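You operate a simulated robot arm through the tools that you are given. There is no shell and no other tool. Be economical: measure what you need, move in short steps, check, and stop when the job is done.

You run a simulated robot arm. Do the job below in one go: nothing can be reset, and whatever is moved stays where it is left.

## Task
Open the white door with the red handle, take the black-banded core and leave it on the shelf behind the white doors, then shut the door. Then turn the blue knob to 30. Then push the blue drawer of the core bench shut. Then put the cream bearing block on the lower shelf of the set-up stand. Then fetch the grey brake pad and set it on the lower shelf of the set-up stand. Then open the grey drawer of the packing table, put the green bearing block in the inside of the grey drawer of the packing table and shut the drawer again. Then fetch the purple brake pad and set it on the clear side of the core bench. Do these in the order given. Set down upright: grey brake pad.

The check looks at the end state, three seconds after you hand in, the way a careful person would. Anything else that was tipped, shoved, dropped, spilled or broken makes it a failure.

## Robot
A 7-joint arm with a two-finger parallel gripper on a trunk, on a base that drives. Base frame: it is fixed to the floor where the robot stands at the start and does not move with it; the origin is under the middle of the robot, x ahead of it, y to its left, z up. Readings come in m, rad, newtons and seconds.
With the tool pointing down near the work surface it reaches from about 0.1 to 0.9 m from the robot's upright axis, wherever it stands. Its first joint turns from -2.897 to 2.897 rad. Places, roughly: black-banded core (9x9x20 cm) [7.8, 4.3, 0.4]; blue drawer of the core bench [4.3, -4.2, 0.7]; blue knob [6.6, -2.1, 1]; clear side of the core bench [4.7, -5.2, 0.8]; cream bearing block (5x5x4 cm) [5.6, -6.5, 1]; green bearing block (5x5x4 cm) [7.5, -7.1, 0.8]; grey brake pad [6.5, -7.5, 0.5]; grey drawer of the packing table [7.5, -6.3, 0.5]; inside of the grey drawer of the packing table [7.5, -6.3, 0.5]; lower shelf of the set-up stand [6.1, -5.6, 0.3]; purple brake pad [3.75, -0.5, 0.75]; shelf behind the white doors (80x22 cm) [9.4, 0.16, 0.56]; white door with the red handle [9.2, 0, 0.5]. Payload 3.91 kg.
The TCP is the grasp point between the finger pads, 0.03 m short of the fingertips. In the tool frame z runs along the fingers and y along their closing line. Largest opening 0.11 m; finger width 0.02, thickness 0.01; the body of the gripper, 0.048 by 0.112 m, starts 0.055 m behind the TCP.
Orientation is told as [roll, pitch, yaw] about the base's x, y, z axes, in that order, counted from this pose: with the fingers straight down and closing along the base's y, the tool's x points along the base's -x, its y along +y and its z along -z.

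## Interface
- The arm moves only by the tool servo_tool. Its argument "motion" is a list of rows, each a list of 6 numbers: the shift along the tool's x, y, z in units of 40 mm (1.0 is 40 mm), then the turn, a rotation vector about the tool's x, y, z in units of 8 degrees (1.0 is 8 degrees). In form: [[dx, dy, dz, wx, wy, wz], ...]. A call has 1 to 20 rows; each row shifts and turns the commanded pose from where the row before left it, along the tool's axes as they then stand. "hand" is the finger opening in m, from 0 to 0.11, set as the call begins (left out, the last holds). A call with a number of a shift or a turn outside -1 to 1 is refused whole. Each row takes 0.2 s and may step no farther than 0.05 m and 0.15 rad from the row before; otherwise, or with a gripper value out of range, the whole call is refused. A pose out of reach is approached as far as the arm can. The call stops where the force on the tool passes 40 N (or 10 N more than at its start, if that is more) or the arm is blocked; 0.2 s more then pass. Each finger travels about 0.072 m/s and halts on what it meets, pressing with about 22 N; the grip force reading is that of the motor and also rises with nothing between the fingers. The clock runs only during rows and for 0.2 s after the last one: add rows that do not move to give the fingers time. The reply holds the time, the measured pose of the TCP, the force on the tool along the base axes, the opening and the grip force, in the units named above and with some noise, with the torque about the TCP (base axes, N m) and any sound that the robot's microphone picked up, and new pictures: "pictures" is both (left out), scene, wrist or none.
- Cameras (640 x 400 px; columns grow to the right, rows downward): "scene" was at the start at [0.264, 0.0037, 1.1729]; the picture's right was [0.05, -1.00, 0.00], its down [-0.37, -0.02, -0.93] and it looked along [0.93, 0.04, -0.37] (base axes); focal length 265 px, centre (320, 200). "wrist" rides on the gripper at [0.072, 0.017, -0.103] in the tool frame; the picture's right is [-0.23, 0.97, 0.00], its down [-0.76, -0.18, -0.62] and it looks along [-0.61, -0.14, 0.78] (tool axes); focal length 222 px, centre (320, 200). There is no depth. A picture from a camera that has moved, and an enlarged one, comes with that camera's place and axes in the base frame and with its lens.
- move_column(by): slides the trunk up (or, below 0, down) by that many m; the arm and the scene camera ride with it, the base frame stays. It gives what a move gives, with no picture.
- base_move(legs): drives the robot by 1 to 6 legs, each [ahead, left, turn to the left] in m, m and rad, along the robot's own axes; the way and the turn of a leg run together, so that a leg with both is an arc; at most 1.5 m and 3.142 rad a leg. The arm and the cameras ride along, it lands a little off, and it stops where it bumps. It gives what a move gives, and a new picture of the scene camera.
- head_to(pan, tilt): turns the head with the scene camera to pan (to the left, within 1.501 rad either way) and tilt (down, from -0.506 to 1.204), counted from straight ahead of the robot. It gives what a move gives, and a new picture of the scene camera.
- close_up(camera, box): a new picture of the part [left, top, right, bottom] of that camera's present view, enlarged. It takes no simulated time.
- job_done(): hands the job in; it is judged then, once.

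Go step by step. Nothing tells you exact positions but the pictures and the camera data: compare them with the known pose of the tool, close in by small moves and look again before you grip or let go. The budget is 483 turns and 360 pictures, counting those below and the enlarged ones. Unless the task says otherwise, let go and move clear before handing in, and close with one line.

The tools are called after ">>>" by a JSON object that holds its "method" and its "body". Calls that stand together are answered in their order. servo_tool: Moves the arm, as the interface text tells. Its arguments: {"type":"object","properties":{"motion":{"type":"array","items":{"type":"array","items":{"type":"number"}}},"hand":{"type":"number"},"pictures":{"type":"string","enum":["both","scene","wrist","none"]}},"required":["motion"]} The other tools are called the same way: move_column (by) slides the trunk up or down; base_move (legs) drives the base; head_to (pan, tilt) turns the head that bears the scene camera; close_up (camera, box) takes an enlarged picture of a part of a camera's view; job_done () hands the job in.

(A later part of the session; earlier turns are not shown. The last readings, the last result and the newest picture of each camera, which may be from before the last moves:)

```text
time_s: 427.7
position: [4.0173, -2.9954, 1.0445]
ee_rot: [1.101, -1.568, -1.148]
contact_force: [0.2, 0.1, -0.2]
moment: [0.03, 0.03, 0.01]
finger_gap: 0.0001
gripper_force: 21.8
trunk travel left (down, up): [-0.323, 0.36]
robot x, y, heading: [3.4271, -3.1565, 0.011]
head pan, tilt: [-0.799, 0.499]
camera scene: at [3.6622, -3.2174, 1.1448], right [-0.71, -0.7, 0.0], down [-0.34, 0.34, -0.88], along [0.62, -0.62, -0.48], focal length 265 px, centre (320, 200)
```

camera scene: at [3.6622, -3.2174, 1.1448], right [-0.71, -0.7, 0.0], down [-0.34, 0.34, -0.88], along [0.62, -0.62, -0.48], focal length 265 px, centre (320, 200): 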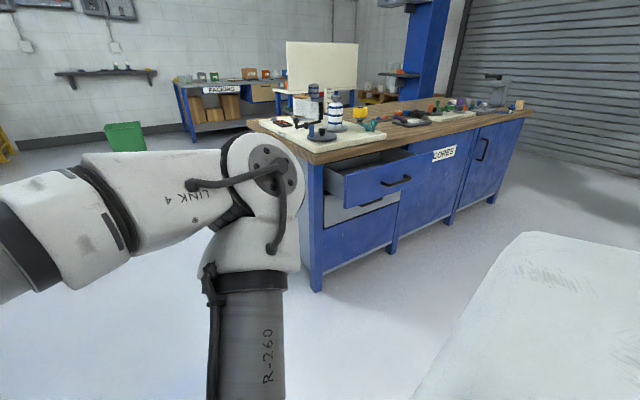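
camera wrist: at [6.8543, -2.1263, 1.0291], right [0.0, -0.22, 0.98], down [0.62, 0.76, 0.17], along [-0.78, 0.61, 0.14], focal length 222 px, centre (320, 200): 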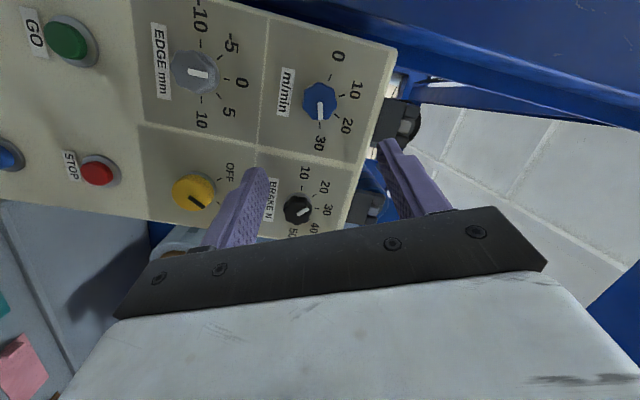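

The blue drawer at the bench's near end is open ~20 cm, its front centred near (4.2, -4.14, 0.68); the bench is rotated by about −0.2 rad. I'll position in front of it.

>>> {"method": "base_move", "body": {"legs": [[-0.1, -0.98, 0], [0, 0, -0.21]]}}

>>> {"method": "move_column", "body": {"by": -0.26}}

>>> {"method": "head_to", "body": {"pan": 0.0, "tilt": 0.4}}

```text
time_s: 436.6
position: [3.9515, -4.1194, 1.0444]
ee_rot: [1.107, -1.567, -1.353]
contact_force: [0.0, 0.2, 0.0]
moment: [0.02, -0.04, 0.01]
finger_gap: 0.0
gripper_force: 21.5
trunk travel left (down, up): [-0.323, 0.36]
robot x, y, heading: [3.3401, -4.1561, -0.19]
head pan, tilt: [-0.799, 0.499]
camera scene: at [3.5566, -4.2656, 1.1448], right [-0.84, -0.55, 0.0], down [-0.26, 0.4, -0.88], along [0.48, -0.74, -0.48], focal length 265 px, centre (320, 200)
```

scene: 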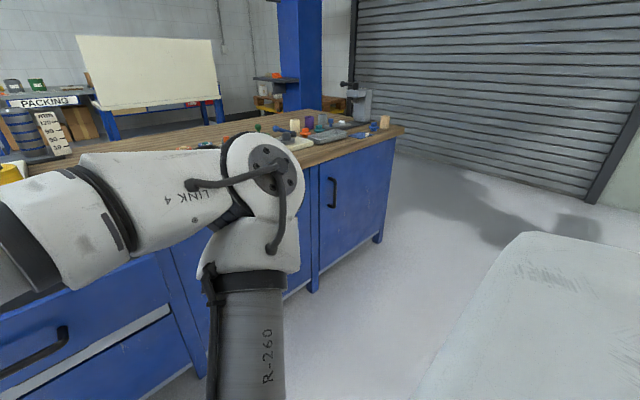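

```text
time_s: 439.3
position: [3.9487, -4.1175, 0.7932]
ee_rot: [2.867, -1.566, -3.111]
contact_force: [0.5, 0.0, -0.3]
moment: [0.0, 0.02, 0.02]
finger_gap: 0.0002
gripper_force: 22.1
trunk travel left (down, up): [-0.063, 0.62]
robot x, y, heading: [3.3395, -4.1569, -0.194]
head pan, tilt: [-0.799, 0.499]
```

```text
time_s: 440.4
position: [3.948, -4.1187, 0.7944]
ee_rot: [2.457, -1.567, -2.706]
contact_force: [0.6, -0.5, 0.4]
moment: [-0.02, 0.0, 0.0]
finger_gap: 0.0
gripper_force: 21.3
trunk travel left (down, up): [-0.063, 0.62]
robot x, y, heading: [3.3424, -4.1545, -0.194]
head pan, tilt: [0.0, 0.4]
camera scene: at [3.5949, -4.2064, 0.9011], right [-0.19, -0.98, 0.0], down [-0.38, 0.07, -0.92], along [0.91, -0.18, -0.38], focal length 265 px, centre (320, 200)
```

scene: 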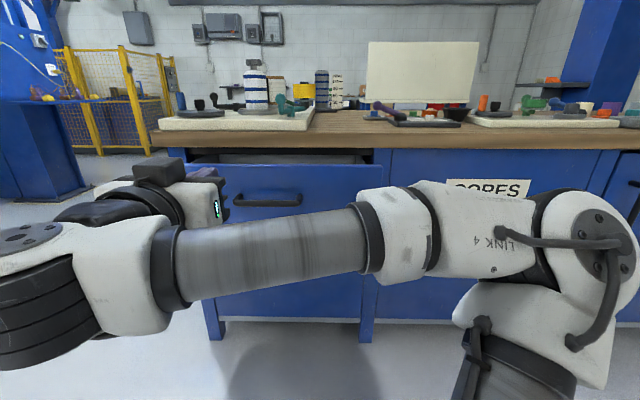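

I face the drawer squarely; the handle is at about (4.2, -4.20, 0.66). Lower the tool ~11 cm then push forward.

>>> {"method": "servo_tool", "body": {"motion": [[0.7, -0.5, 0, 0, 0, 0], [0.7, -0.5, 0, 0, 0, 0], [0.7, 0, 0, 0, 0, 0], [0.7, 0, 0, 0, 0, 0], [0, 0, 0, 0, 0, 0]]}}

```text
time_s: 441.6
position: [3.9681, -4.1386, 0.7082]
ee_rot: [-3.128, -1.564, 2.878]
contact_force: [0.3, -0.4, -0.5]
moment: [-0.04, 0.0, 0.0]
finger_gap: 0.0
gripper_force: 22.4
out of reach, approached as far as the arm can: row 2, 3, 4
trunk travel left (down, up): [-0.063, 0.62]
robot x, y, heading: [3.338, -4.1568, -0.194]
head pan, tilt: [0.0, 0.4]
camera scene: at [3.5927, -4.2035, 0.9013], right [-0.19, -0.98, 0.0], down [-0.37, 0.07, -0.92], along [0.91, -0.18, -0.38], focal length 265 px, centre (320, 200)
camera wrist: at [3.8741, -4.0976, 0.6356], right [0.24, 0.94, 0.23], down [-0.65, -0.02, 0.76], along [0.72, -0.33, 0.61], focal length 222 px, centre (320, 200)
```

scene: 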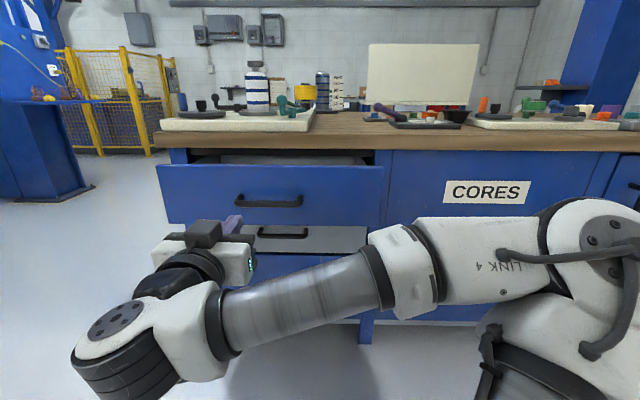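
wrist: 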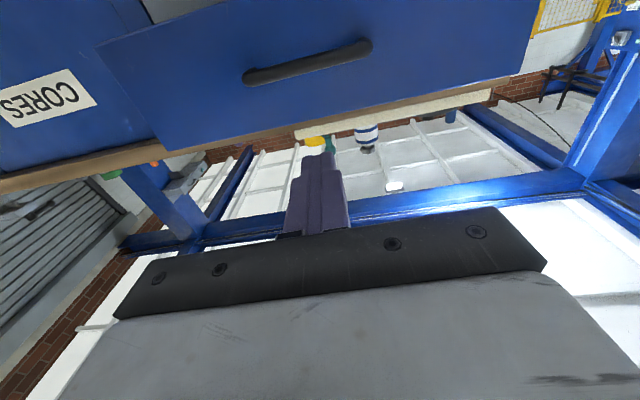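

Fingertips are at z≈0.71, between the drawer's handle and its top edge. Drive forward to meet it.

>>> {"method": "base_move", "body": {"legs": [[0.28, 0, -0.02]]}}

```text
time_s: 443.6
position: [4.2427, -4.207, 0.7095]
ee_rot: [3.031, -1.564, 2.985]
contact_force: [0.6, 0.4, -0.2]
moment: [-0.03, -0.01, -0.03]
finger_gap: 0.0001
gripper_force: 22.2
trunk travel left (down, up): [-0.063, 0.62]
robot x, y, heading: [3.6136, -4.214, -0.214]
head pan, tilt: [0.0, 0.4]
camera scene: at [3.8666, -4.2657, 0.9013], right [-0.21, -0.98, 0.0], down [-0.37, 0.08, -0.92], along [0.9, -0.2, -0.38], focal length 265 px, centre (320, 200)
```

scene: 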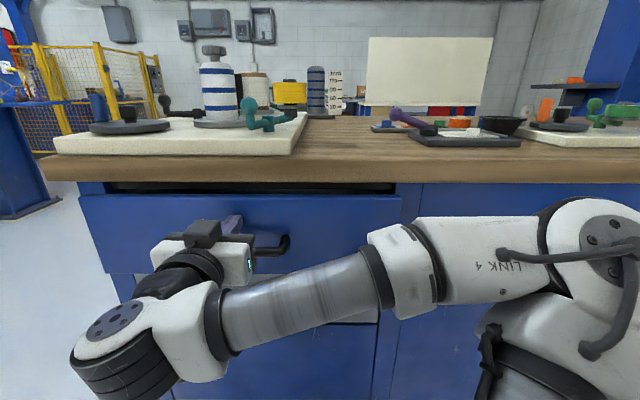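

Drawer nearly in already. Finish pushing gently with the arm until resistance.

>>> {"method": "servo_tool", "body": {"motion": [[0, 0, 0.4, 0, 0, 0], [0, 0, 0.4, 0, 0, 0], [0, 0, 0.4, 0, 0, 0], [0, 0, 0.4, 0, 0, 0], [0, 0, 0.3, 0, 0, 0], [0, 0, 0.3, 0, 0, 0], [0, 0, 0.3, 0, 0, 0], [0, 0, 0.3, 0, 0, 0], [0, 0, 0.3, 0, 0, 0], [0, 0, 0.3, 0, 0, 0]]}}

```text
time_s: 444.6
position: [4.3039, -4.2233, 0.71]
ee_rot: [-3.121, -1.564, 2.856]
contact_force: [-1.6, 0.0, -0.3]
moment: [-0.03, -0.03, 0.01]
finger_gap: 0.0002
gripper_force: 22.1
trunk travel left (down, up): [-0.063, 0.62]
robot x, y, heading: [3.612, -4.2106, -0.214]
head pan, tilt: [0.0, 0.4]
stopped in row 5: the force on the tool passed its limit at 72 N (the readings are from after the stop); the commanded pose is now the measured one
camera scene: at [3.8668, -4.2671, 0.9012], right [-0.21, -0.98, 0.0], down [-0.37, 0.08, -0.92], along [0.9, -0.19, -0.38], focal length 265 px, centre (320, 200)
camera wrist: at [4.21, -4.1804, 0.6359], right [0.25, 0.94, 0.23], down [-0.65, -0.01, 0.76], along [0.71, -0.34, 0.61], focal length 222 px, centre (320, 200)
```

scene: 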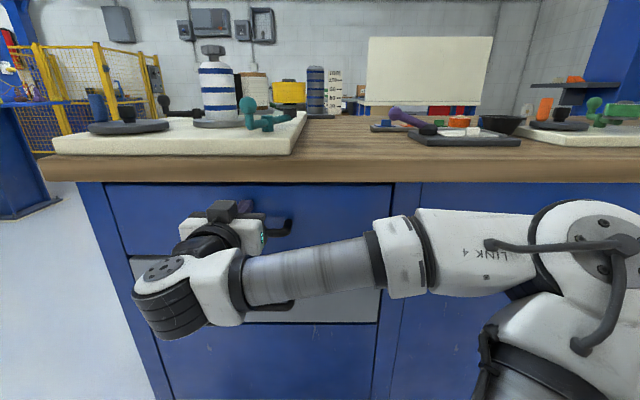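
wrist: 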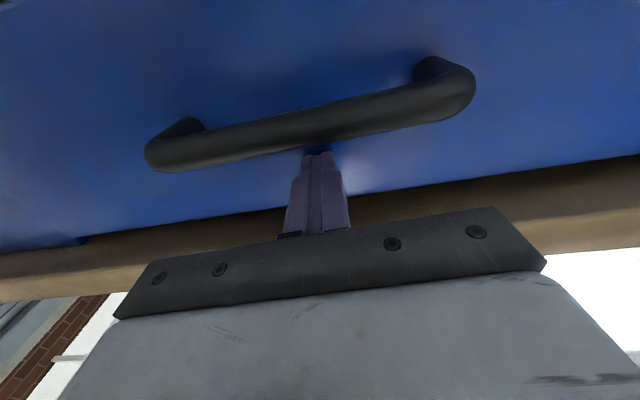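

The drawer is shut flush. Next the cream block on the pillar shelf: back out and drive round to the east side, then look.

>>> {"method": "base_move", "body": {"legs": [[-0.5, 0, 0.21], [0, 0.95, 0], [1.4, 0, 0], [1.3, 0, 0], [0, 0, -0.8]]}}

>>> {"method": "move_column", "body": {"by": 0.25}}

>>> {"method": "head_to", "body": {"pan": -0.6, "tilt": 0.2}}

```text
time_s: 469.7
position: [6.3523, -3.6165, 0.7097]
ee_rot: [-3.069, -1.565, 2.212]
contact_force: [-0.1, -0.3, 0.3]
moment: [0.01, -0.01, -0.03]
finger_gap: 0.0001
gripper_force: 22.1
trunk travel left (down, up): [-0.063, 0.62]
robot x, y, heading: [5.7889, -3.2222, -0.804]
head pan, tilt: [0.0, 0.4]
camera scene: at [5.9663, -3.4073, 0.9013], right [-0.72, -0.69, 0.0], down [-0.27, 0.27, -0.92], along [0.64, -0.67, -0.38], focal length 265 px, centre (320, 200)
```

scene: 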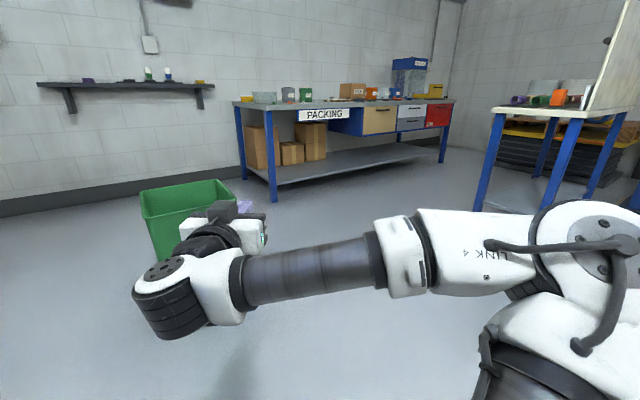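

```text
time_s: 472.2
position: [6.3531, -3.6187, 0.9487]
ee_rot: [0.699, -1.573, -1.557]
contact_force: [-0.7, -0.5, -0.6]
moment: [-0.04, 0.0, 0.0]
finger_gap: 0.0001
gripper_force: 22.4
trunk travel left (down, up): [-0.313, 0.37]
robot x, y, heading: [5.7839, -3.2213, -0.804]
head pan, tilt: [0.0, 0.4]
```

```text
time_s: 473.2
position: [6.354, -3.6189, 0.9506]
ee_rot: [0.825, -1.571, -1.684]
contact_force: [-0.2, -0.1, -0.6]
moment: [-0.02, -0.01, -0.03]
finger_gap: 0.0
gripper_force: 22.0
trunk travel left (down, up): [-0.313, 0.37]
robot x, y, heading: [5.7871, -3.2233, -0.802]
head pan, tilt: [-0.6, 0.201]
camera scene: at [5.9201, -3.4362, 1.1624], right [-0.99, -0.17, 0.0], down [-0.03, 0.2, -0.98], along [0.16, -0.97, -0.2], focal length 265 px, centre (320, 200)
```

scene: 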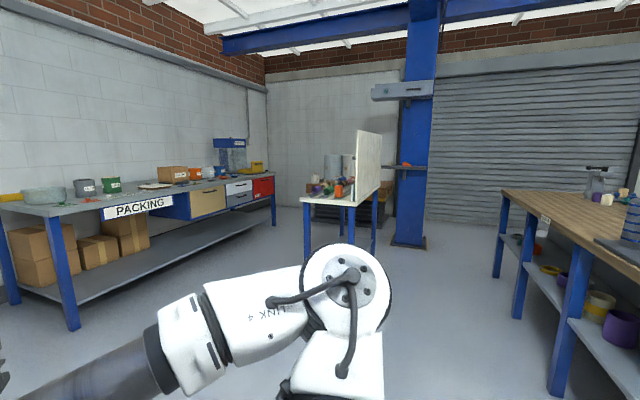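

>>> {"method": "close_up", "body": {"camera": "scene", "box": [280, 120, 440, 260]}}

```text
2.86 times, centred on (360, 190) of scene
camera zoom: at [5.9201, -3.4362, 1.1624], right [-0.99, -0.17, 0.0], down [-0.03, 0.2, -0.98], along [0.16, -0.97, -0.2], focal length 758 px, centre (206, 229)
```

zoom: 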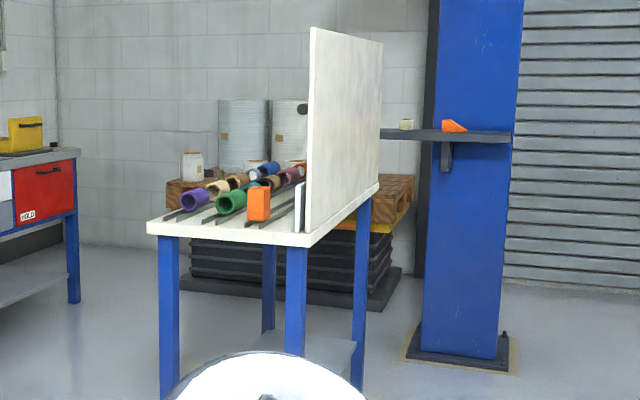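

The cream block sits on the pillar's shelf at about (5.62, -6.5, 0.96). I'll tilt the tool to ~57°, raise the trunk, and drive down between bench and stand.

>>> {"method": "servo_tool", "body": {"motion": [[0, 0, 0, 0, 1, 0], [0, 0, 0, 0, 1, 0], [0, 0, 0, 0, 1, 0], [0, 0, 0, 0, 1, 0], [0, 0, 0, 0, 0.1, 0], [0, 0, 0, 0, 0, 0]], "pictures": "none"}}

>>> {"method": "move_column", "body": {"by": 0.2}}

>>> {"method": "base_move", "body": {"legs": [[0, 0, -0.97], [1.3, 0.08, 0]]}}

>>> {"method": "head_to", "body": {"pan": 0.2, "tilt": 0.4}}

```text
time_s: 474.6
position: [6.3538, -3.6175, 0.9489]
ee_rot: [0.002, -0.995, -0.859]
contact_force: [-0.2, 0.1, -0.1]
moment: [0.02, -0.01, 0.03]
finger_gap: 0.0002
gripper_force: 22.2
trunk travel left (down, up): [-0.313, 0.37]
robot x, y, heading: [5.7857, -3.2176, -0.806]
head pan, tilt: [-0.6, 0.201]
```

```text
time_s: 476.8
position: [6.3541, -3.6181, 1.1484]
ee_rot: [0.0, -0.998, -0.86]
contact_force: [0.1, -0.9, 0.9]
moment: [-0.02, 0.01, 0.02]
finger_gap: 0.0
gripper_force: 21.8
trunk travel left (down, up): [-0.513, 0.17]
robot x, y, heading: [5.7859, -3.2219, -0.806]
head pan, tilt: [-0.6, 0.201]
```

```text
time_s: 485.9
position: [5.631, -5.2017, 1.1495]
ee_rot: [0.001, -0.998, -1.808]
contact_force: [-0.7, 0.2, -0.5]
moment: [0.01, 0.04, -0.01]
finger_gap: 0.0
gripper_force: 21.6
trunk travel left (down, up): [-0.513, 0.17]
robot x, y, heading: [5.6242, -4.5088, -1.757]
head pan, tilt: [-0.6, 0.201]
camera scene: at [5.5271, -4.7424, 1.3624], right [-0.71, 0.71, 0.0], down [0.14, 0.14, -0.98], along [-0.69, -0.69, -0.2], focal length 265 px, centre (320, 200)
```

scene: 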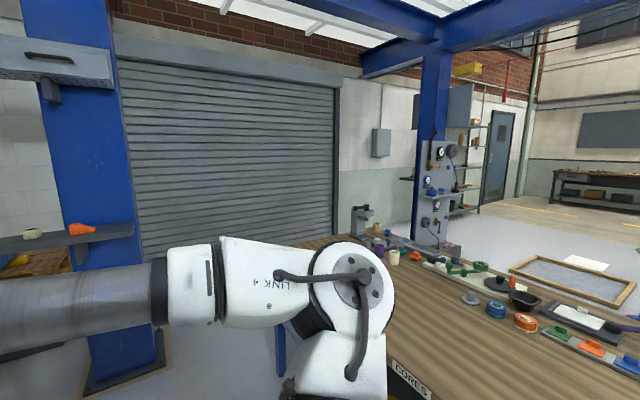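

```text
time_s: 487.0
position: [5.6309, -5.2028, 1.1501]
ee_rot: [0.001, -1.0, -1.808]
contact_force: [0.4, -0.2, 0.9]
moment: [0.0, 0.0, 0.0]
finger_gap: 0.0002
gripper_force: 21.9
trunk travel left (down, up): [-0.513, 0.17]
robot x, y, heading: [5.6248, -4.5086, -1.75]
head pan, tilt: [0.201, 0.4]
camera scene: at [5.5945, -4.7688, 1.3439], right [-1.0, -0.02, 0.0], down [-0.01, 0.39, -0.92], along [0.02, -0.92, -0.39], focal length 265 px, centre (320, 200)
```

scene: 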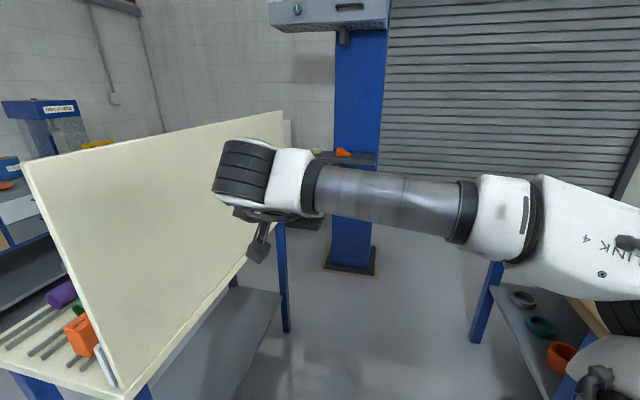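

The board on the stand is to my left; the block shelf is ahead. Drive ahead 1.2 m and turn left toward the block.

>>> {"method": "base_move", "body": {"legs": [[1.15, -0.06, 0], [0, 0, 0.45]]}}

>>> {"method": "head_to", "body": {"pan": 0.35, "tilt": 0.5}}

>>> {"method": "servo_tool", "body": {"motion": [[0, 0, 0, 0, 0, 0], [0, 0, 0, 0, 0, 0], [0, 0, 0, 0, 0, 0], [0, 0, 0, 0, 0, 0], [0, 0, 0, 0, 0, 0], [0, 0, 0, 0, 0, 0]], "hand": 0.1, "pictures": "wrist"}}

```text
time_s: 494.1
position: [5.66, -6.2361, 1.1491]
ee_rot: [0.0, -0.997, -1.362]
contact_force: [-0.6, -0.3, -1.4]
moment: [-0.01, -0.01, 0.02]
finger_gap: 0.0
gripper_force: 22.5
trunk travel left (down, up): [-0.513, 0.17]
robot x, y, heading: [5.3524, -5.6181, -1.31]
head pan, tilt: [0.201, 0.4]
camera scene: at [5.4408, -5.8613, 1.3439], right [-0.9, -0.45, 0.0], down [-0.17, 0.35, -0.92], along [0.41, -0.82, -0.39], focal length 265 px, centre (320, 200)
```

scene: 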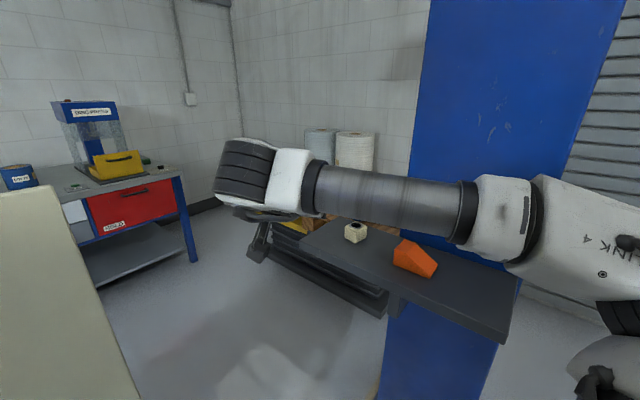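

```text
time_s: 494.8
position: [5.6586, -6.2363, 1.1485]
ee_rot: [0.001, -0.998, -1.365]
contact_force: [0.1, -0.5, 0.1]
moment: [0.02, 0.02, 0.0]
finger_gap: 0.0
gripper_force: 21.6
trunk travel left (down, up): [-0.513, 0.17]
robot x, y, heading: [5.3536, -5.6136, -1.308]
head pan, tilt: [0.351, 0.499]
camera scene: at [5.4516, -5.8529, 1.3348], right [-0.82, -0.57, 0.0], down [-0.27, 0.39, -0.88], along [0.5, -0.72, -0.48], focal length 265 px, centre (320, 200)
```

scene: 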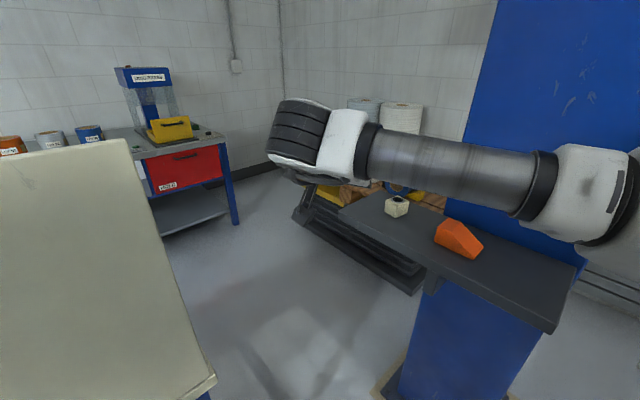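

```text
time_s: 496.2
position: [5.6591, -6.2374, 1.1491]
ee_rot: [0.001, -1.0, -1.364]
contact_force: [-1.2, -0.7, -0.5]
moment: [-0.01, -0.02, 0.01]
finger_gap: 0.0998
gripper_force: 0.2
trunk travel left (down, up): [-0.513, 0.17]
robot x, y, heading: [5.3534, -5.6156, -1.308]
head pan, tilt: [0.351, 0.499]
camera wrist: at [5.651, -6.1097, 1.1439], right [0.98, 0.08, 0.19], down [-0.2, 0.07, 0.98], along [0.06, -0.99, 0.09], focal length 222 px, centre (320, 200)
```

wrist: 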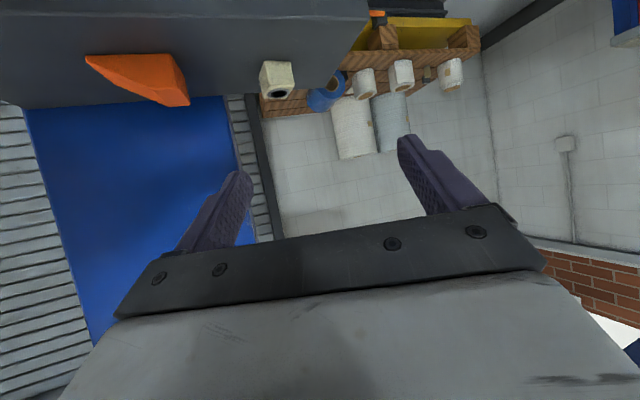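

Triangulated block centre: (5.643, -6.508, 0.96). Zoom the wrist view to see its orientation.

>>> {"method": "close_up", "body": {"camera": "wrist", "box": [220, 40, 340, 130]}}

>>> {"method": "close_up", "body": {"camera": "scene", "box": [350, 170, 510, 280]}}

```text
4.44 times, centred on (280, 85) of wrist
camera zoom: at [5.651, -6.1097, 1.1439], right [0.98, 0.08, 0.19], down [-0.2, 0.07, 0.98], along [0.06, -0.99, 0.09], focal length 987 px, centre (498, 711)
```

zoom: 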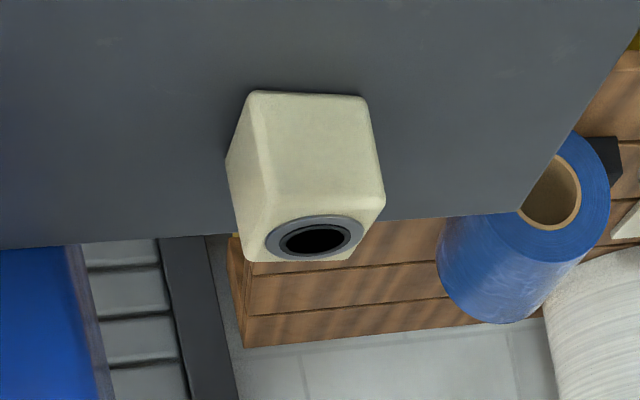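

```text
3.64 times, centred on (430, 225) of scene
camera zoom: at [5.4516, -5.8529, 1.3348], right [-0.82, -0.57, 0.0], down [-0.27, 0.39, -0.88], along [0.5, -0.72, -0.48], focal length 965 px, centre (-80, 109)
```

zoom: 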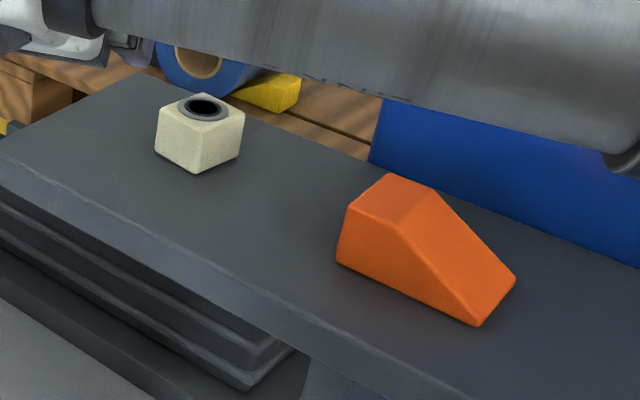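

The block is rotated ~−0.25 rad like the bench. I'll drive 15 cm closer and yaw the tool to match.

>>> {"method": "base_move", "body": {"legs": [[0.15, -0.03, 0]]}}

>>> {"method": "servo_tool", "body": {"motion": [[0, 0, 0, 0.86, 0, 0.56], [0, 0, 0, 0.86, 0, 0.56], [0, 0, 0, 0.86, 0, 0.56], [0, 0, 0, 0, 0, 0]]}}

```text
time_s: 497.6
position: [5.6676, -6.3897, 1.149]
ee_rot: [0.002, -0.995, -1.367]
contact_force: [-0.5, 0.0, 0.1]
moment: [-0.03, 0.03, 0.02]
finger_gap: 0.1
gripper_force: 0.1
trunk travel left (down, up): [-0.513, 0.17]
robot x, y, heading: [5.3687, -5.7642, -1.313]
head pan, tilt: [0.351, 0.499]
camera scene: at [5.4616, -6.0065, 1.3346], right [-0.82, -0.57, 0.0], down [-0.27, 0.39, -0.88], along [0.5, -0.72, -0.48], focal length 265 px, centre (320, 200)
```

scene: 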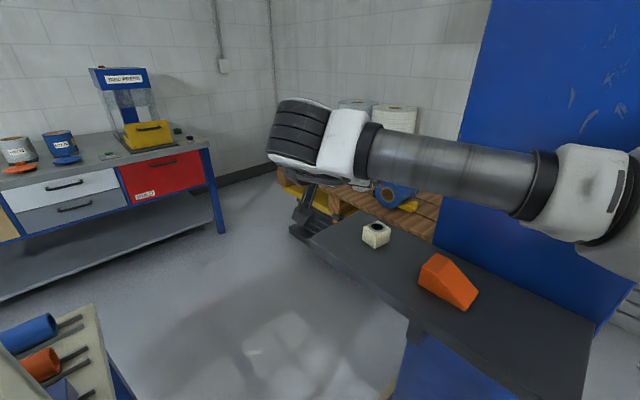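

```text
time_s: 498.6
position: [5.6686, -6.3897, 1.1487]
ee_rot: [0.003, -0.998, -1.801]
contact_force: [-0.2, -0.1, 0.2]
moment: [0.0, 0.0, -0.01]
finger_gap: 0.1
gripper_force: 0.0
trunk travel left (down, up): [-0.513, 0.17]
robot x, y, heading: [5.3663, -5.7637, -1.311]
head pan, tilt: [0.351, 0.499]
camera scene: at [5.4615, -6.0058, 1.3348], right [-0.82, -0.57, 0.0], down [-0.27, 0.39, -0.88], along [0.5, -0.72, -0.48], focal length 265 px, centre (320, 200)
camera wrist: at [5.7149, -6.2707, 1.1439], right [0.92, -0.34, 0.19], down [-0.15, 0.15, 0.98], along [-0.36, -0.93, 0.09], focal length 222 px, centre (320, 200)
```

scene: 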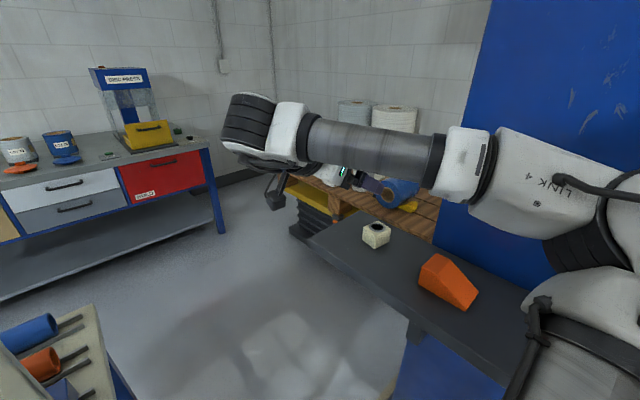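
wrist: 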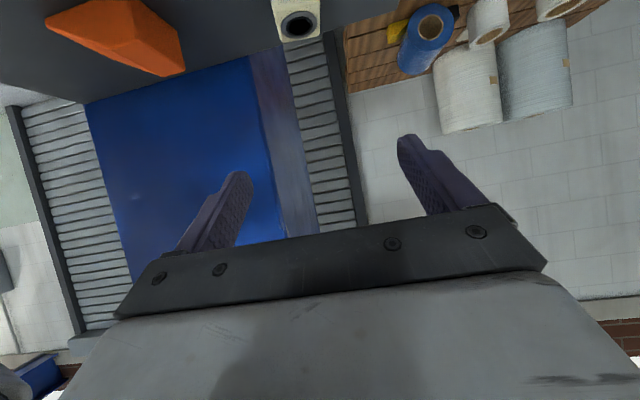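

Approach: shift and descend to about 8 cm short of the block, then check.

>>> {"method": "servo_tool", "body": {"motion": [[0.7, 0, 0.7, 0, 0, 0], [0.7, 0, 0.7, 0, 0, 0], [0.65, 0, 0.7, 0, 0, 0], [0, 0, 0.8, 0, 0, 0], [0, 0, 0, 0, 0, 0]]}}

```text
time_s: 499.8
position: [5.6573, -6.4417, 1.0178]
ee_rot: [0.005, -0.997, -1.8]
contact_force: [0.0, 0.7, 1.0]
moment: [-0.01, 0.0, 0.01]
finger_gap: 0.1
gripper_force: 0.1
trunk travel left (down, up): [-0.513, 0.17]
robot x, y, heading: [5.3657, -5.7668, -1.313]
head pan, tilt: [0.351, 0.499]
camera scene: at [5.4615, -6.0058, 1.3348], right [-0.82, -0.57, 0.0], down [-0.27, 0.39, -0.88], along [0.5, -0.72, -0.48], focal length 265 px, centre (320, 200)
camera wrist: at [5.7028, -6.3232, 1.0114], right [0.92, -0.34, 0.19], down [-0.15, 0.15, 0.98], along [-0.36, -0.93, 0.09], focal length 222 px, centre (320, 200)
```

scene: 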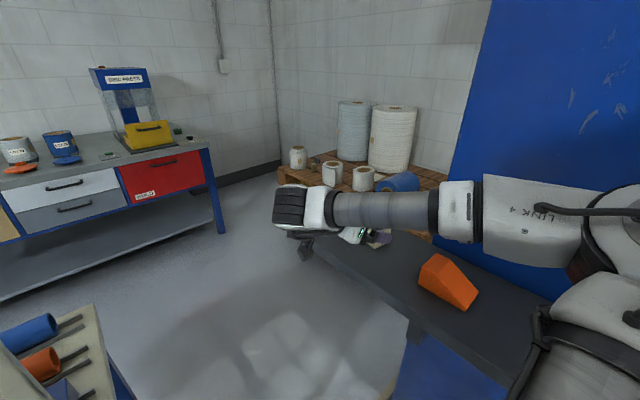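
wrist: 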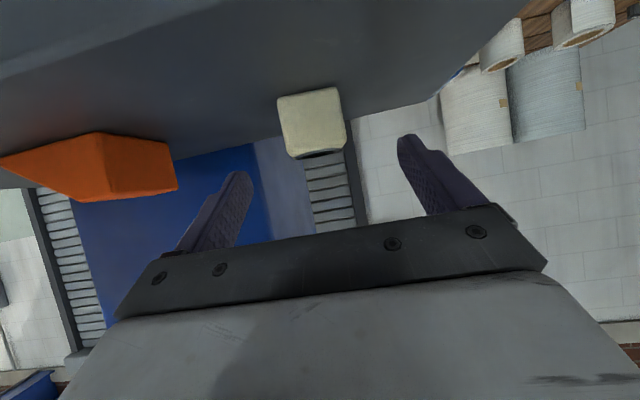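

Aligned well. Final 9 cm along the tool axis, then close.

>>> {"method": "servo_tool", "body": {"motion": [[0, -0.12, 0.8, 0, 0, 0], [0, 0, 0.8, 0, 0, 0], [0, 0, 0.6, 0, 0, 0], [0, 0, 0, 0, 0, 0]], "pictures": "wrist"}}

>>> {"method": "servo_tool", "body": {"motion": [[0, 0, 0, 0, 0, 0], [0, 0, 0, 0, 0, 0], [0, 0, 0, 0, 0, 0], [0, 0, 0, 0, 0, 0], [0, 0, 0, 0, 0, 0]], "hand": 0.0, "pictures": "wrist"}}

```text
time_s: 500.8
position: [5.6383, -6.5106, 0.9746]
ee_rot: [0.008, -1.005, -1.796]
contact_force: [6.9, 22.2, 23.7]
moment: [0.34, 1.2, -0.98]
finger_gap: 0.0992
gripper_force: 0.1
trunk travel left (down, up): [-0.513, 0.17]
robot x, y, heading: [5.3643, -5.7649, -1.306]
head pan, tilt: [0.351, 0.499]
camera wrist: at [5.683, -6.3903, 0.9687], right [0.92, -0.33, 0.2], down [-0.15, 0.15, 0.98], along [-0.35, -0.93, 0.09], focal length 222 px, centre (320, 200)
```

wrist: 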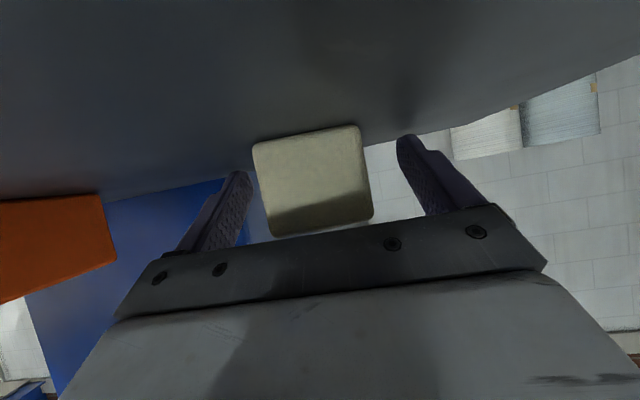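

```text
time_s: 501.2
position: [5.633, -6.5115, 0.9761]
ee_rot: [0.0, -1.008, -1.805]
contact_force: [-4.7, 16.0, 30.6]
moment: [-1.35, 1.06, -0.79]
finger_gap: 0.0505
gripper_force: 8.6
trunk travel left (down, up): [-0.513, 0.17]
robot x, y, heading: [5.3663, -5.7668, -1.308]
head pan, tilt: [0.351, 0.499]
stopped in row 2: the force on the tool passed its limit at 51 N (the readings are from after the stop); the commanded pose is now the measured one
camera wrist: at [5.6791, -6.3935, 0.9679], right [0.92, -0.34, 0.19], down [-0.15, 0.16, 0.98], along [-0.37, -0.93, 0.1], focal length 222 px, centre (320, 200)
```

wrist: 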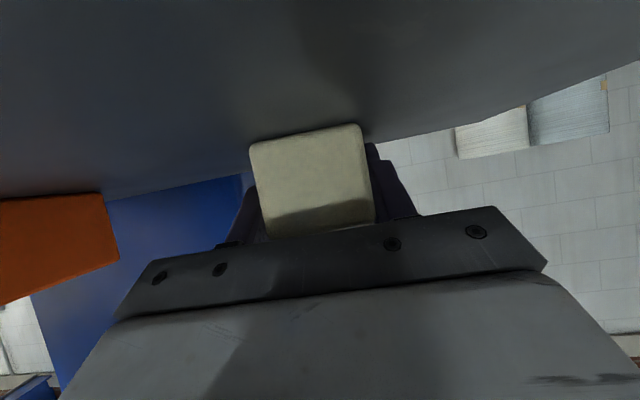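

The fingertips press on the shelf slightly, but the block is between them (5.05 cm). Complete the grip and lift.

>>> {"method": "move_column", "body": {"by": 0.01}}

>>> {"method": "servo_tool", "body": {"motion": [[0, 0, 0, 0, 0, 0], [0, 0, 0, 0, 0, 0], [0, 0, 0, 0, 0, 0]], "pictures": "none", "hand": 0.0}}

>>> {"method": "move_column", "body": {"by": 0.1}}

>>> {"method": "servo_tool", "body": {"motion": [[0, 0, 0, 0, 0, 0]]}}

```text
time_s: 501.8
position: [5.633, -6.5127, 0.979]
ee_rot: [-0.006, -0.996, -1.799]
contact_force: [0.2, 0.3, -4.0]
moment: [-0.05, -0.01, -0.02]
finger_gap: 0.0439
gripper_force: 21.9
trunk travel left (down, up): [-0.523, 0.16]
robot x, y, heading: [5.3576, -5.7689, -1.31]
head pan, tilt: [0.351, 0.499]
```

```text
time_s: 502.6
position: [5.6322, -6.5131, 0.9792]
ee_rot: [-0.005, -1.001, -1.798]
contact_force: [-0.6, 0.5, -4.2]
moment: [-0.06, 0.02, -0.02]
finger_gap: 0.0442
gripper_force: 22.3
trunk travel left (down, up): [-0.523, 0.16]
robot x, y, heading: [5.3622, -5.767, -1.314]
head pan, tilt: [0.351, 0.499]
```

```text
time_s: 503.9
position: [5.6332, -6.5131, 1.0793]
ee_rot: [-0.006, -0.999, -1.798]
contact_force: [-0.1, 0.8, -3.8]
moment: [-0.08, 0.05, 0.01]
finger_gap: 0.0438
gripper_force: 22.2
trunk travel left (down, up): [-0.623, 0.06]
robot x, y, heading: [5.3622, -5.7604, -1.311]
head pan, tilt: [0.351, 0.499]
```

```text
time_s: 504.3
position: [5.6326, -6.5127, 1.0798]
ee_rot: [-0.004, -0.999, -1.799]
contact_force: [-0.5, 0.2, -4.4]
moment: [-0.06, 0.02, 0.04]
finger_gap: 0.0442
gripper_force: 21.7
trunk travel left (down, up): [-0.623, 0.06]
robot x, y, heading: [5.3629, -5.7709, -1.31]
head pan, tilt: [0.351, 0.499]
camera scene: at [5.4612, -6.0061, 1.4446], right [-0.82, -0.57, 0.0], down [-0.27, 0.39, -0.88], along [0.5, -0.72, -0.48], focal length 265 px, centre (320, 200)
camera wrist: at [5.6789, -6.3949, 1.0743], right [0.92, -0.34, 0.19], down [-0.14, 0.15, 0.98], along [-0.37, -0.93, 0.09], focal length 222 px, centre (320, 200)
```

scene: 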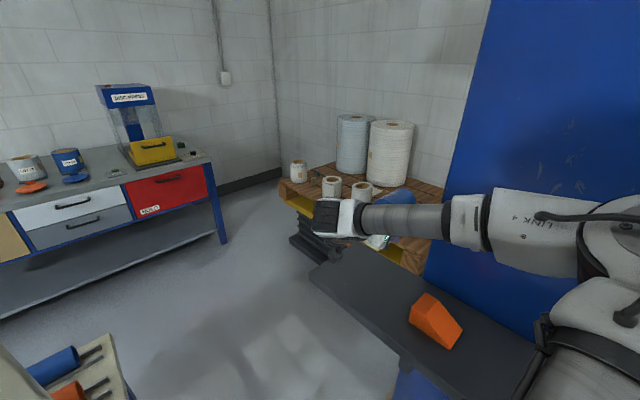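
wrist: 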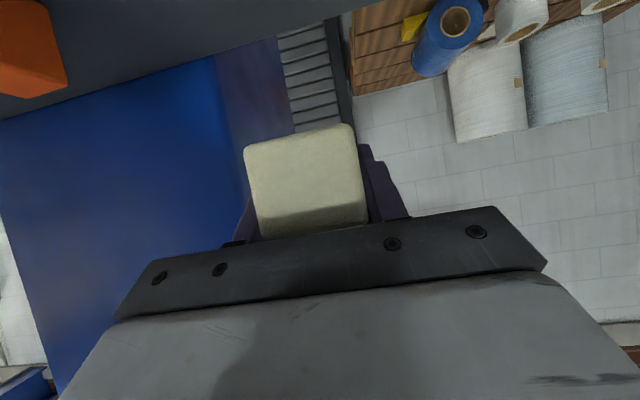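

The block is held securely. I'll retract, back out of this corridor, and go round to the stand's open east side.

>>> {"method": "servo_tool", "body": {"motion": [[0.5, 0, -0.75, 0, 0, 0], [0.5, 0, -0.75, 0, 0, 0], [0.5, 0, -0.75, 0, 0, 0], [0.5, 0, -0.75, 0, 0, 0], [0.5, 0, -0.75, 0, 0, 0], [0, 0, 0, 0, 0, 0]], "pictures": "none"}}

>>> {"method": "base_move", "body": {"legs": [[-0.45, 0.17, 0], [0, 0, -0.45], [-1.0, 0, 0], [-0.05, 0.85, 0], [0.35, 0.68, 0], [0.7, 0.05, 0]]}}

```text
time_s: 505.7
position: [5.6713, -6.3385, 1.078]
ee_rot: [-0.006, -1.001, -1.8]
contact_force: [0.2, 0.5, -4.8]
moment: [-0.08, -0.02, 0.01]
finger_gap: 0.044
gripper_force: 21.9
trunk travel left (down, up): [-0.623, 0.06]
robot x, y, heading: [5.3636, -5.7664, -1.308]
head pan, tilt: [0.351, 0.499]
```

```text
time_s: 507.8
position: [5.7005, -6.0462, 1.0782]
ee_rot: [-0.007, -1.006, -1.818]
contact_force: [0.1, -0.2, -4.1]
moment: [-0.08, 0.02, 0.01]
finger_gap: 0.0438
gripper_force: 21.8
trunk travel left (down, up): [-0.623, 0.06]
robot x, y, heading: [5.3972, -5.4687, -1.306]
head pan, tilt: [0.351, 0.499]
stopped in leg 1: the force on the tool passed its limit at 100 N (the readings are from after the stop); the commanded pose is now the measured one
camera scene: at [5.4917, -5.7095, 1.4446], right [-0.82, -0.57, 0.0], down [-0.28, 0.39, -0.88], along [0.5, -0.72, -0.48], focal length 265 px, centre (320, 200)
```

scene: 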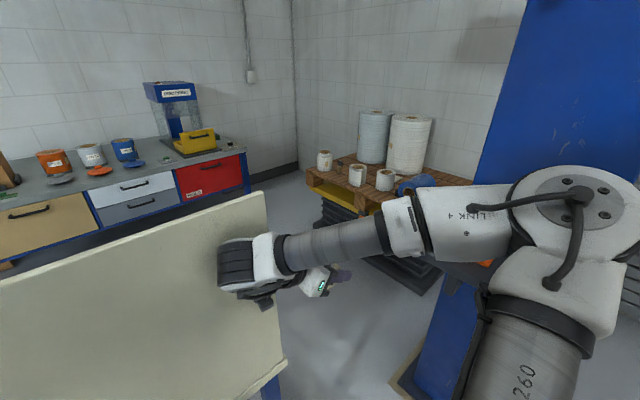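

The wrist bumped the board's edge. I'll strafe away from it first, then turn.

>>> {"method": "base_move", "body": {"legs": [[0, -0.12, 0], [0, 0, -0.48]]}}

>>> {"method": "head_to", "body": {"pan": 0.6, "tilt": 0.4}}

```text
time_s: 510.8
position: [5.281, -6.1527, 1.0778]
ee_rot: [-0.005, -1.008, -2.304]
contact_force: [-0.4, -0.4, -3.2]
moment: [-0.05, 0.03, 0.04]
finger_gap: 0.044
gripper_force: 22.2
trunk travel left (down, up): [-0.623, 0.06]
robot x, y, heading: [5.282, -5.498, -1.789]
head pan, tilt: [0.351, 0.499]
camera scene: at [5.2539, -5.7571, 1.4447], right [-0.99, -0.13, 0.0], down [-0.06, 0.47, -0.88], along [0.11, -0.87, -0.48], focal length 265 px, centre (320, 200)
```

scene: 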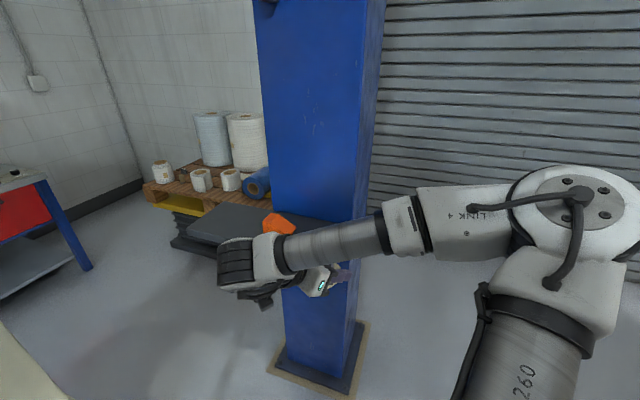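

```text
time_s: 511.5
position: [5.2818, -6.1524, 1.0779]
ee_rot: [-0.004, -1.006, -2.304]
contact_force: [0.0, 0.2, -4.3]
moment: [-0.08, 0.03, -0.01]
finger_gap: 0.0439
gripper_force: 21.6
trunk travel left (down, up): [-0.623, 0.06]
robot x, y, heading: [5.28, -5.4998, -1.795]
head pan, tilt: [0.6, 0.4]
camera scene: at [5.2766, -5.753, 1.4538], right [-0.93, -0.37, 0.0], down [-0.14, 0.36, -0.92], along [0.34, -0.86, -0.39], focal length 265 px, centre (320, 200)
```

scene: 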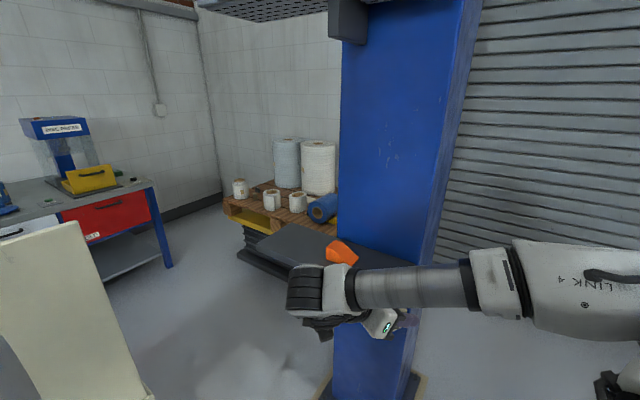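

Clear. Now reverse north and go round the stand to its east side.

>>> {"method": "base_move", "body": {"legs": [[-1.4, 0, 0], [0, 0.85, 0], [0.28, 0.72, 0]]}}

>>> {"method": "head_to", "body": {"pan": -0.5, "tilt": 0.4}}

```text
time_s: 530.7
position: [7.0774, -5.4014, 1.078]
ee_rot: [-0.003, -1.007, -2.286]
contact_force: [-0.2, -0.4, -2.7]
moment: [-0.05, 0.0, 0.01]
finger_gap: 0.0441
gripper_force: 22.5
trunk travel left (down, up): [-0.623, 0.06]
robot x, y, heading: [7.0637, -4.7485, -1.774]
head pan, tilt: [0.6, 0.4]
camera scene: at [7.0652, -5.0019, 1.4538], right [-0.92, -0.38, 0.0], down [-0.15, 0.36, -0.92], along [0.35, -0.85, -0.39], focal length 265 px, centre (320, 200)
```

scene: 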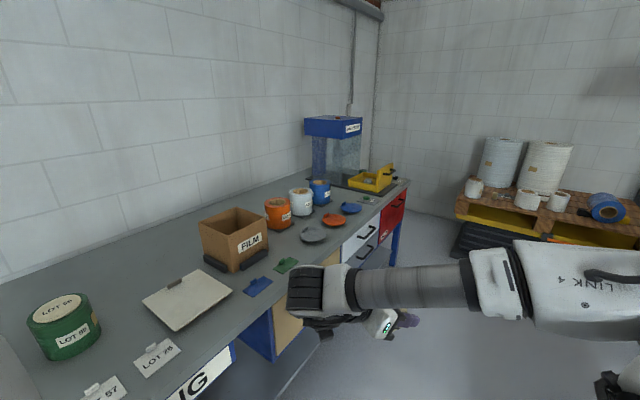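

```text
time_s: 532.0
position: [7.0764, -5.4011, 1.0784]
ee_rot: [-0.004, -1.008, -2.287]
contact_force: [0.1, -0.4, -3.2]
moment: [-0.06, 0.04, 0.03]
finger_gap: 0.044
gripper_force: 22.5
trunk travel left (down, up): [-0.623, 0.06]
robot x, y, heading: [7.0639, -4.7477, -1.774]
head pan, tilt: [-0.499, 0.4]
camera scene: at [6.9695, -4.9869, 1.4538], right [-0.76, 0.65, 0.0], down [0.25, 0.3, -0.92], along [-0.6, -0.7, -0.39], focal length 265 px, centre (320, 200)
```

scene: 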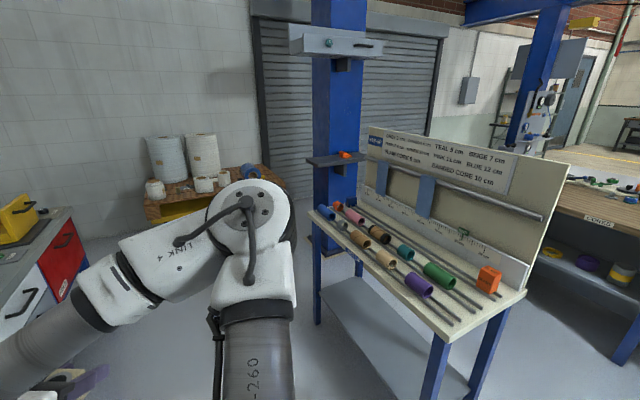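

The stand's lower shelf (empty) is visible from here. I'll re-yaw the tool, drive beside the stand and face it.

>>> {"method": "servo_tool", "body": {"motion": [[0, 0, 0, -0.86, 0, -0.56], [0, 0, 0, -0.86, 0, -0.56], [0, 0, 0, -0.86, 0, -0.56], [0, 0, 0, -0.43, 0, -0.28], [0, 0, 0, 0, 0, 0]], "pictures": "none"}}

>>> {"method": "base_move", "body": {"legs": [[0.97, 0.07, 0], [0, 0, -1.56]]}}

>>> {"method": "head_to", "body": {"pan": 0.3, "tilt": 0.6}}

```text
time_s: 533.2
position: [7.0778, -5.4018, 1.0774]
ee_rot: [-0.016, -1.002, -1.775]
contact_force: [-0.6, -0.8, -4.2]
moment: [-0.1, 0.08, -0.06]
finger_gap: 0.044
gripper_force: 21.7
trunk travel left (down, up): [-0.623, 0.06]
robot x, y, heading: [7.0634, -4.7486, -1.77]
head pan, tilt: [-0.499, 0.4]
```

```text
time_s: 542.2
position: [6.2829, -5.7434, 1.0777]
ee_rot: [-0.014, -1.004, 2.953]
contact_force: [-0.2, -0.9, -4.3]
moment: [0.01, 0.06, -0.01]
finger_gap: 0.0439
gripper_force: 21.9
trunk travel left (down, up): [-0.623, 0.06]
robot x, y, heading: [6.9344, -5.7153, 2.953]
head pan, tilt: [-0.499, 0.4]
camera scene: at [6.6956, -5.628, 1.4538], right [0.63, 0.77, 0.0], down [0.3, -0.25, -0.92], along [-0.71, 0.58, -0.39], focal length 265 px, centre (320, 200)
```

scene: 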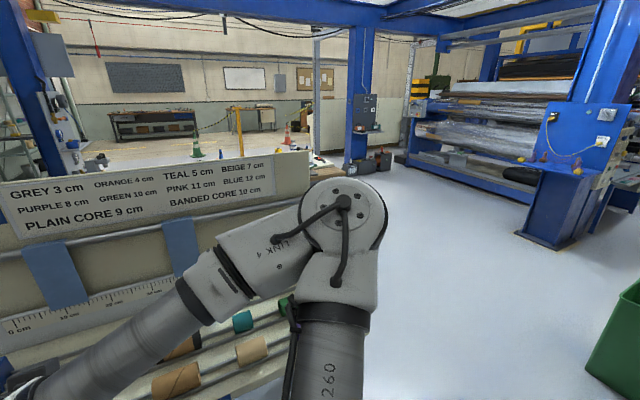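

```text
time_s: 543.3
position: [6.282, -5.7445, 1.0782]
ee_rot: [-0.014, -1.001, 2.952]
contact_force: [-0.5, 0.1, -4.0]
moment: [0.03, 0.08, -0.01]
finger_gap: 0.0441
gripper_force: 22.0
trunk travel left (down, up): [-0.623, 0.06]
robot x, y, heading: [6.9375, -5.7163, 2.955]
head pan, tilt: [0.3, 0.6]
camera scene: at [6.6794, -5.6967, 1.4356], right [-0.11, 0.99, 0.0], down [0.56, 0.06, -0.83], along [-0.82, -0.09, -0.56], focal length 265 px, centre (320, 200)
```

scene: 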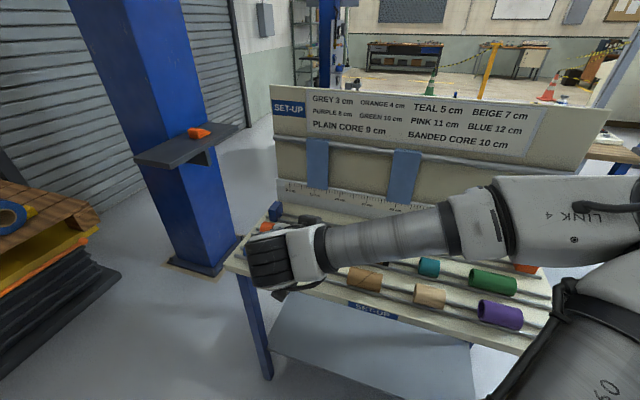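

I'm a bit too close: the hand hovers over the stand's top. Back off 15 cm, then lower in front of the stand.

>>> {"method": "base_move", "body": {"legs": [[-0.14, 0, 0]]}}

>>> {"method": "move_column", "body": {"by": -0.54}}

>>> {"method": "servo_tool", "body": {"motion": [[0.6, 0, 0.39, 0, 0, 0], [0.6, 0, 0.39, 0, 0, 0], [0.6, 0, 0.39, 0, 0, 0], [0.6, 0, 0.39, 0, 0, 0], [0.6, 0, 0.39, 0, 0, 0], [0.6, 0, 0.39, 0, 0, 0], [0, 0, 0, 0, 0, 0]]}}

```text
time_s: 544.7
position: [6.4185, -5.77, 1.0791]
ee_rot: [-0.014, -1.005, 2.955]
contact_force: [-0.2, 0.5, -3.8]
moment: [0.01, 0.08, -0.01]
finger_gap: 0.044
gripper_force: 22.5
trunk travel left (down, up): [-0.623, 0.06]
robot x, y, heading: [7.0728, -5.743, 2.95]
head pan, tilt: [0.3, 0.6]
camera scene: at [6.8171, -5.7232, 1.4359], right [-0.11, 0.99, 0.0], down [0.56, 0.06, -0.83], along [-0.82, -0.09, -0.56], focal length 265 px, centre (320, 200)
```

scene: 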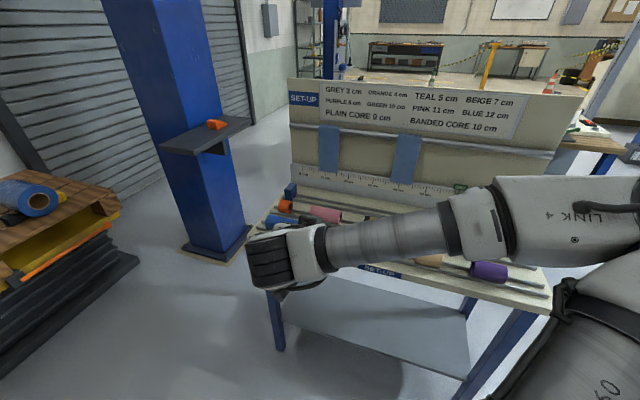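

```text
refused: -0.54 is not a number from -0.4 to 0.4
```

```text
time_s: 546.3
position: [6.4136, -5.7715, 0.9048]
ee_rot: [-0.014, -1.003, 2.954]
contact_force: [-0.3, -0.5, -3.9]
moment: [-0.01, 0.1, -0.04]
finger_gap: 0.0439
gripper_force: 22.6
out of reach, approached as far as the arm can: row 2
trunk travel left (down, up): [-0.623, 0.06]
robot x, y, heading: [7.0723, -5.744, 2.954]
head pan, tilt: [0.3, 0.6]
camera scene: at [6.8162, -5.723, 1.4357], right [-0.11, 0.99, 0.0], down [0.56, 0.06, -0.83], along [-0.82, -0.09, -0.56], focal length 265 px, centre (320, 200)
camera wrist: at [6.5342, -5.8119, 0.8992], right [-0.31, -0.93, 0.18], down [0.15, 0.14, 0.98], along [-0.94, 0.33, 0.09], focal length 222 px, centre (320, 200)
```

scene: 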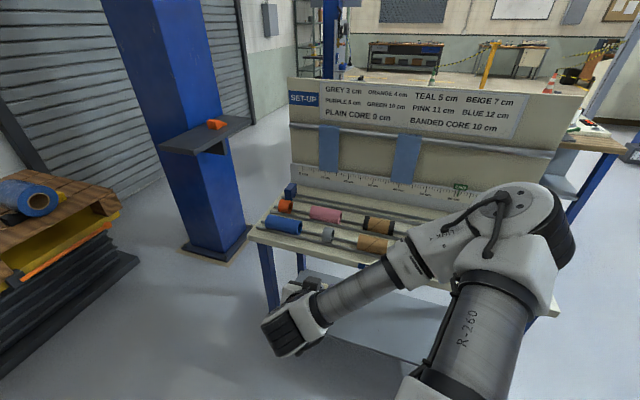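
wrist: 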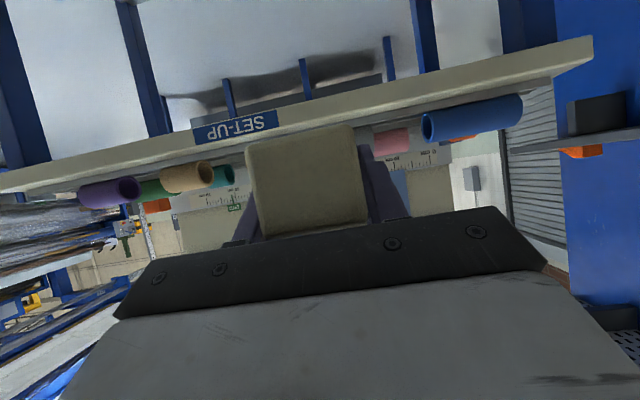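

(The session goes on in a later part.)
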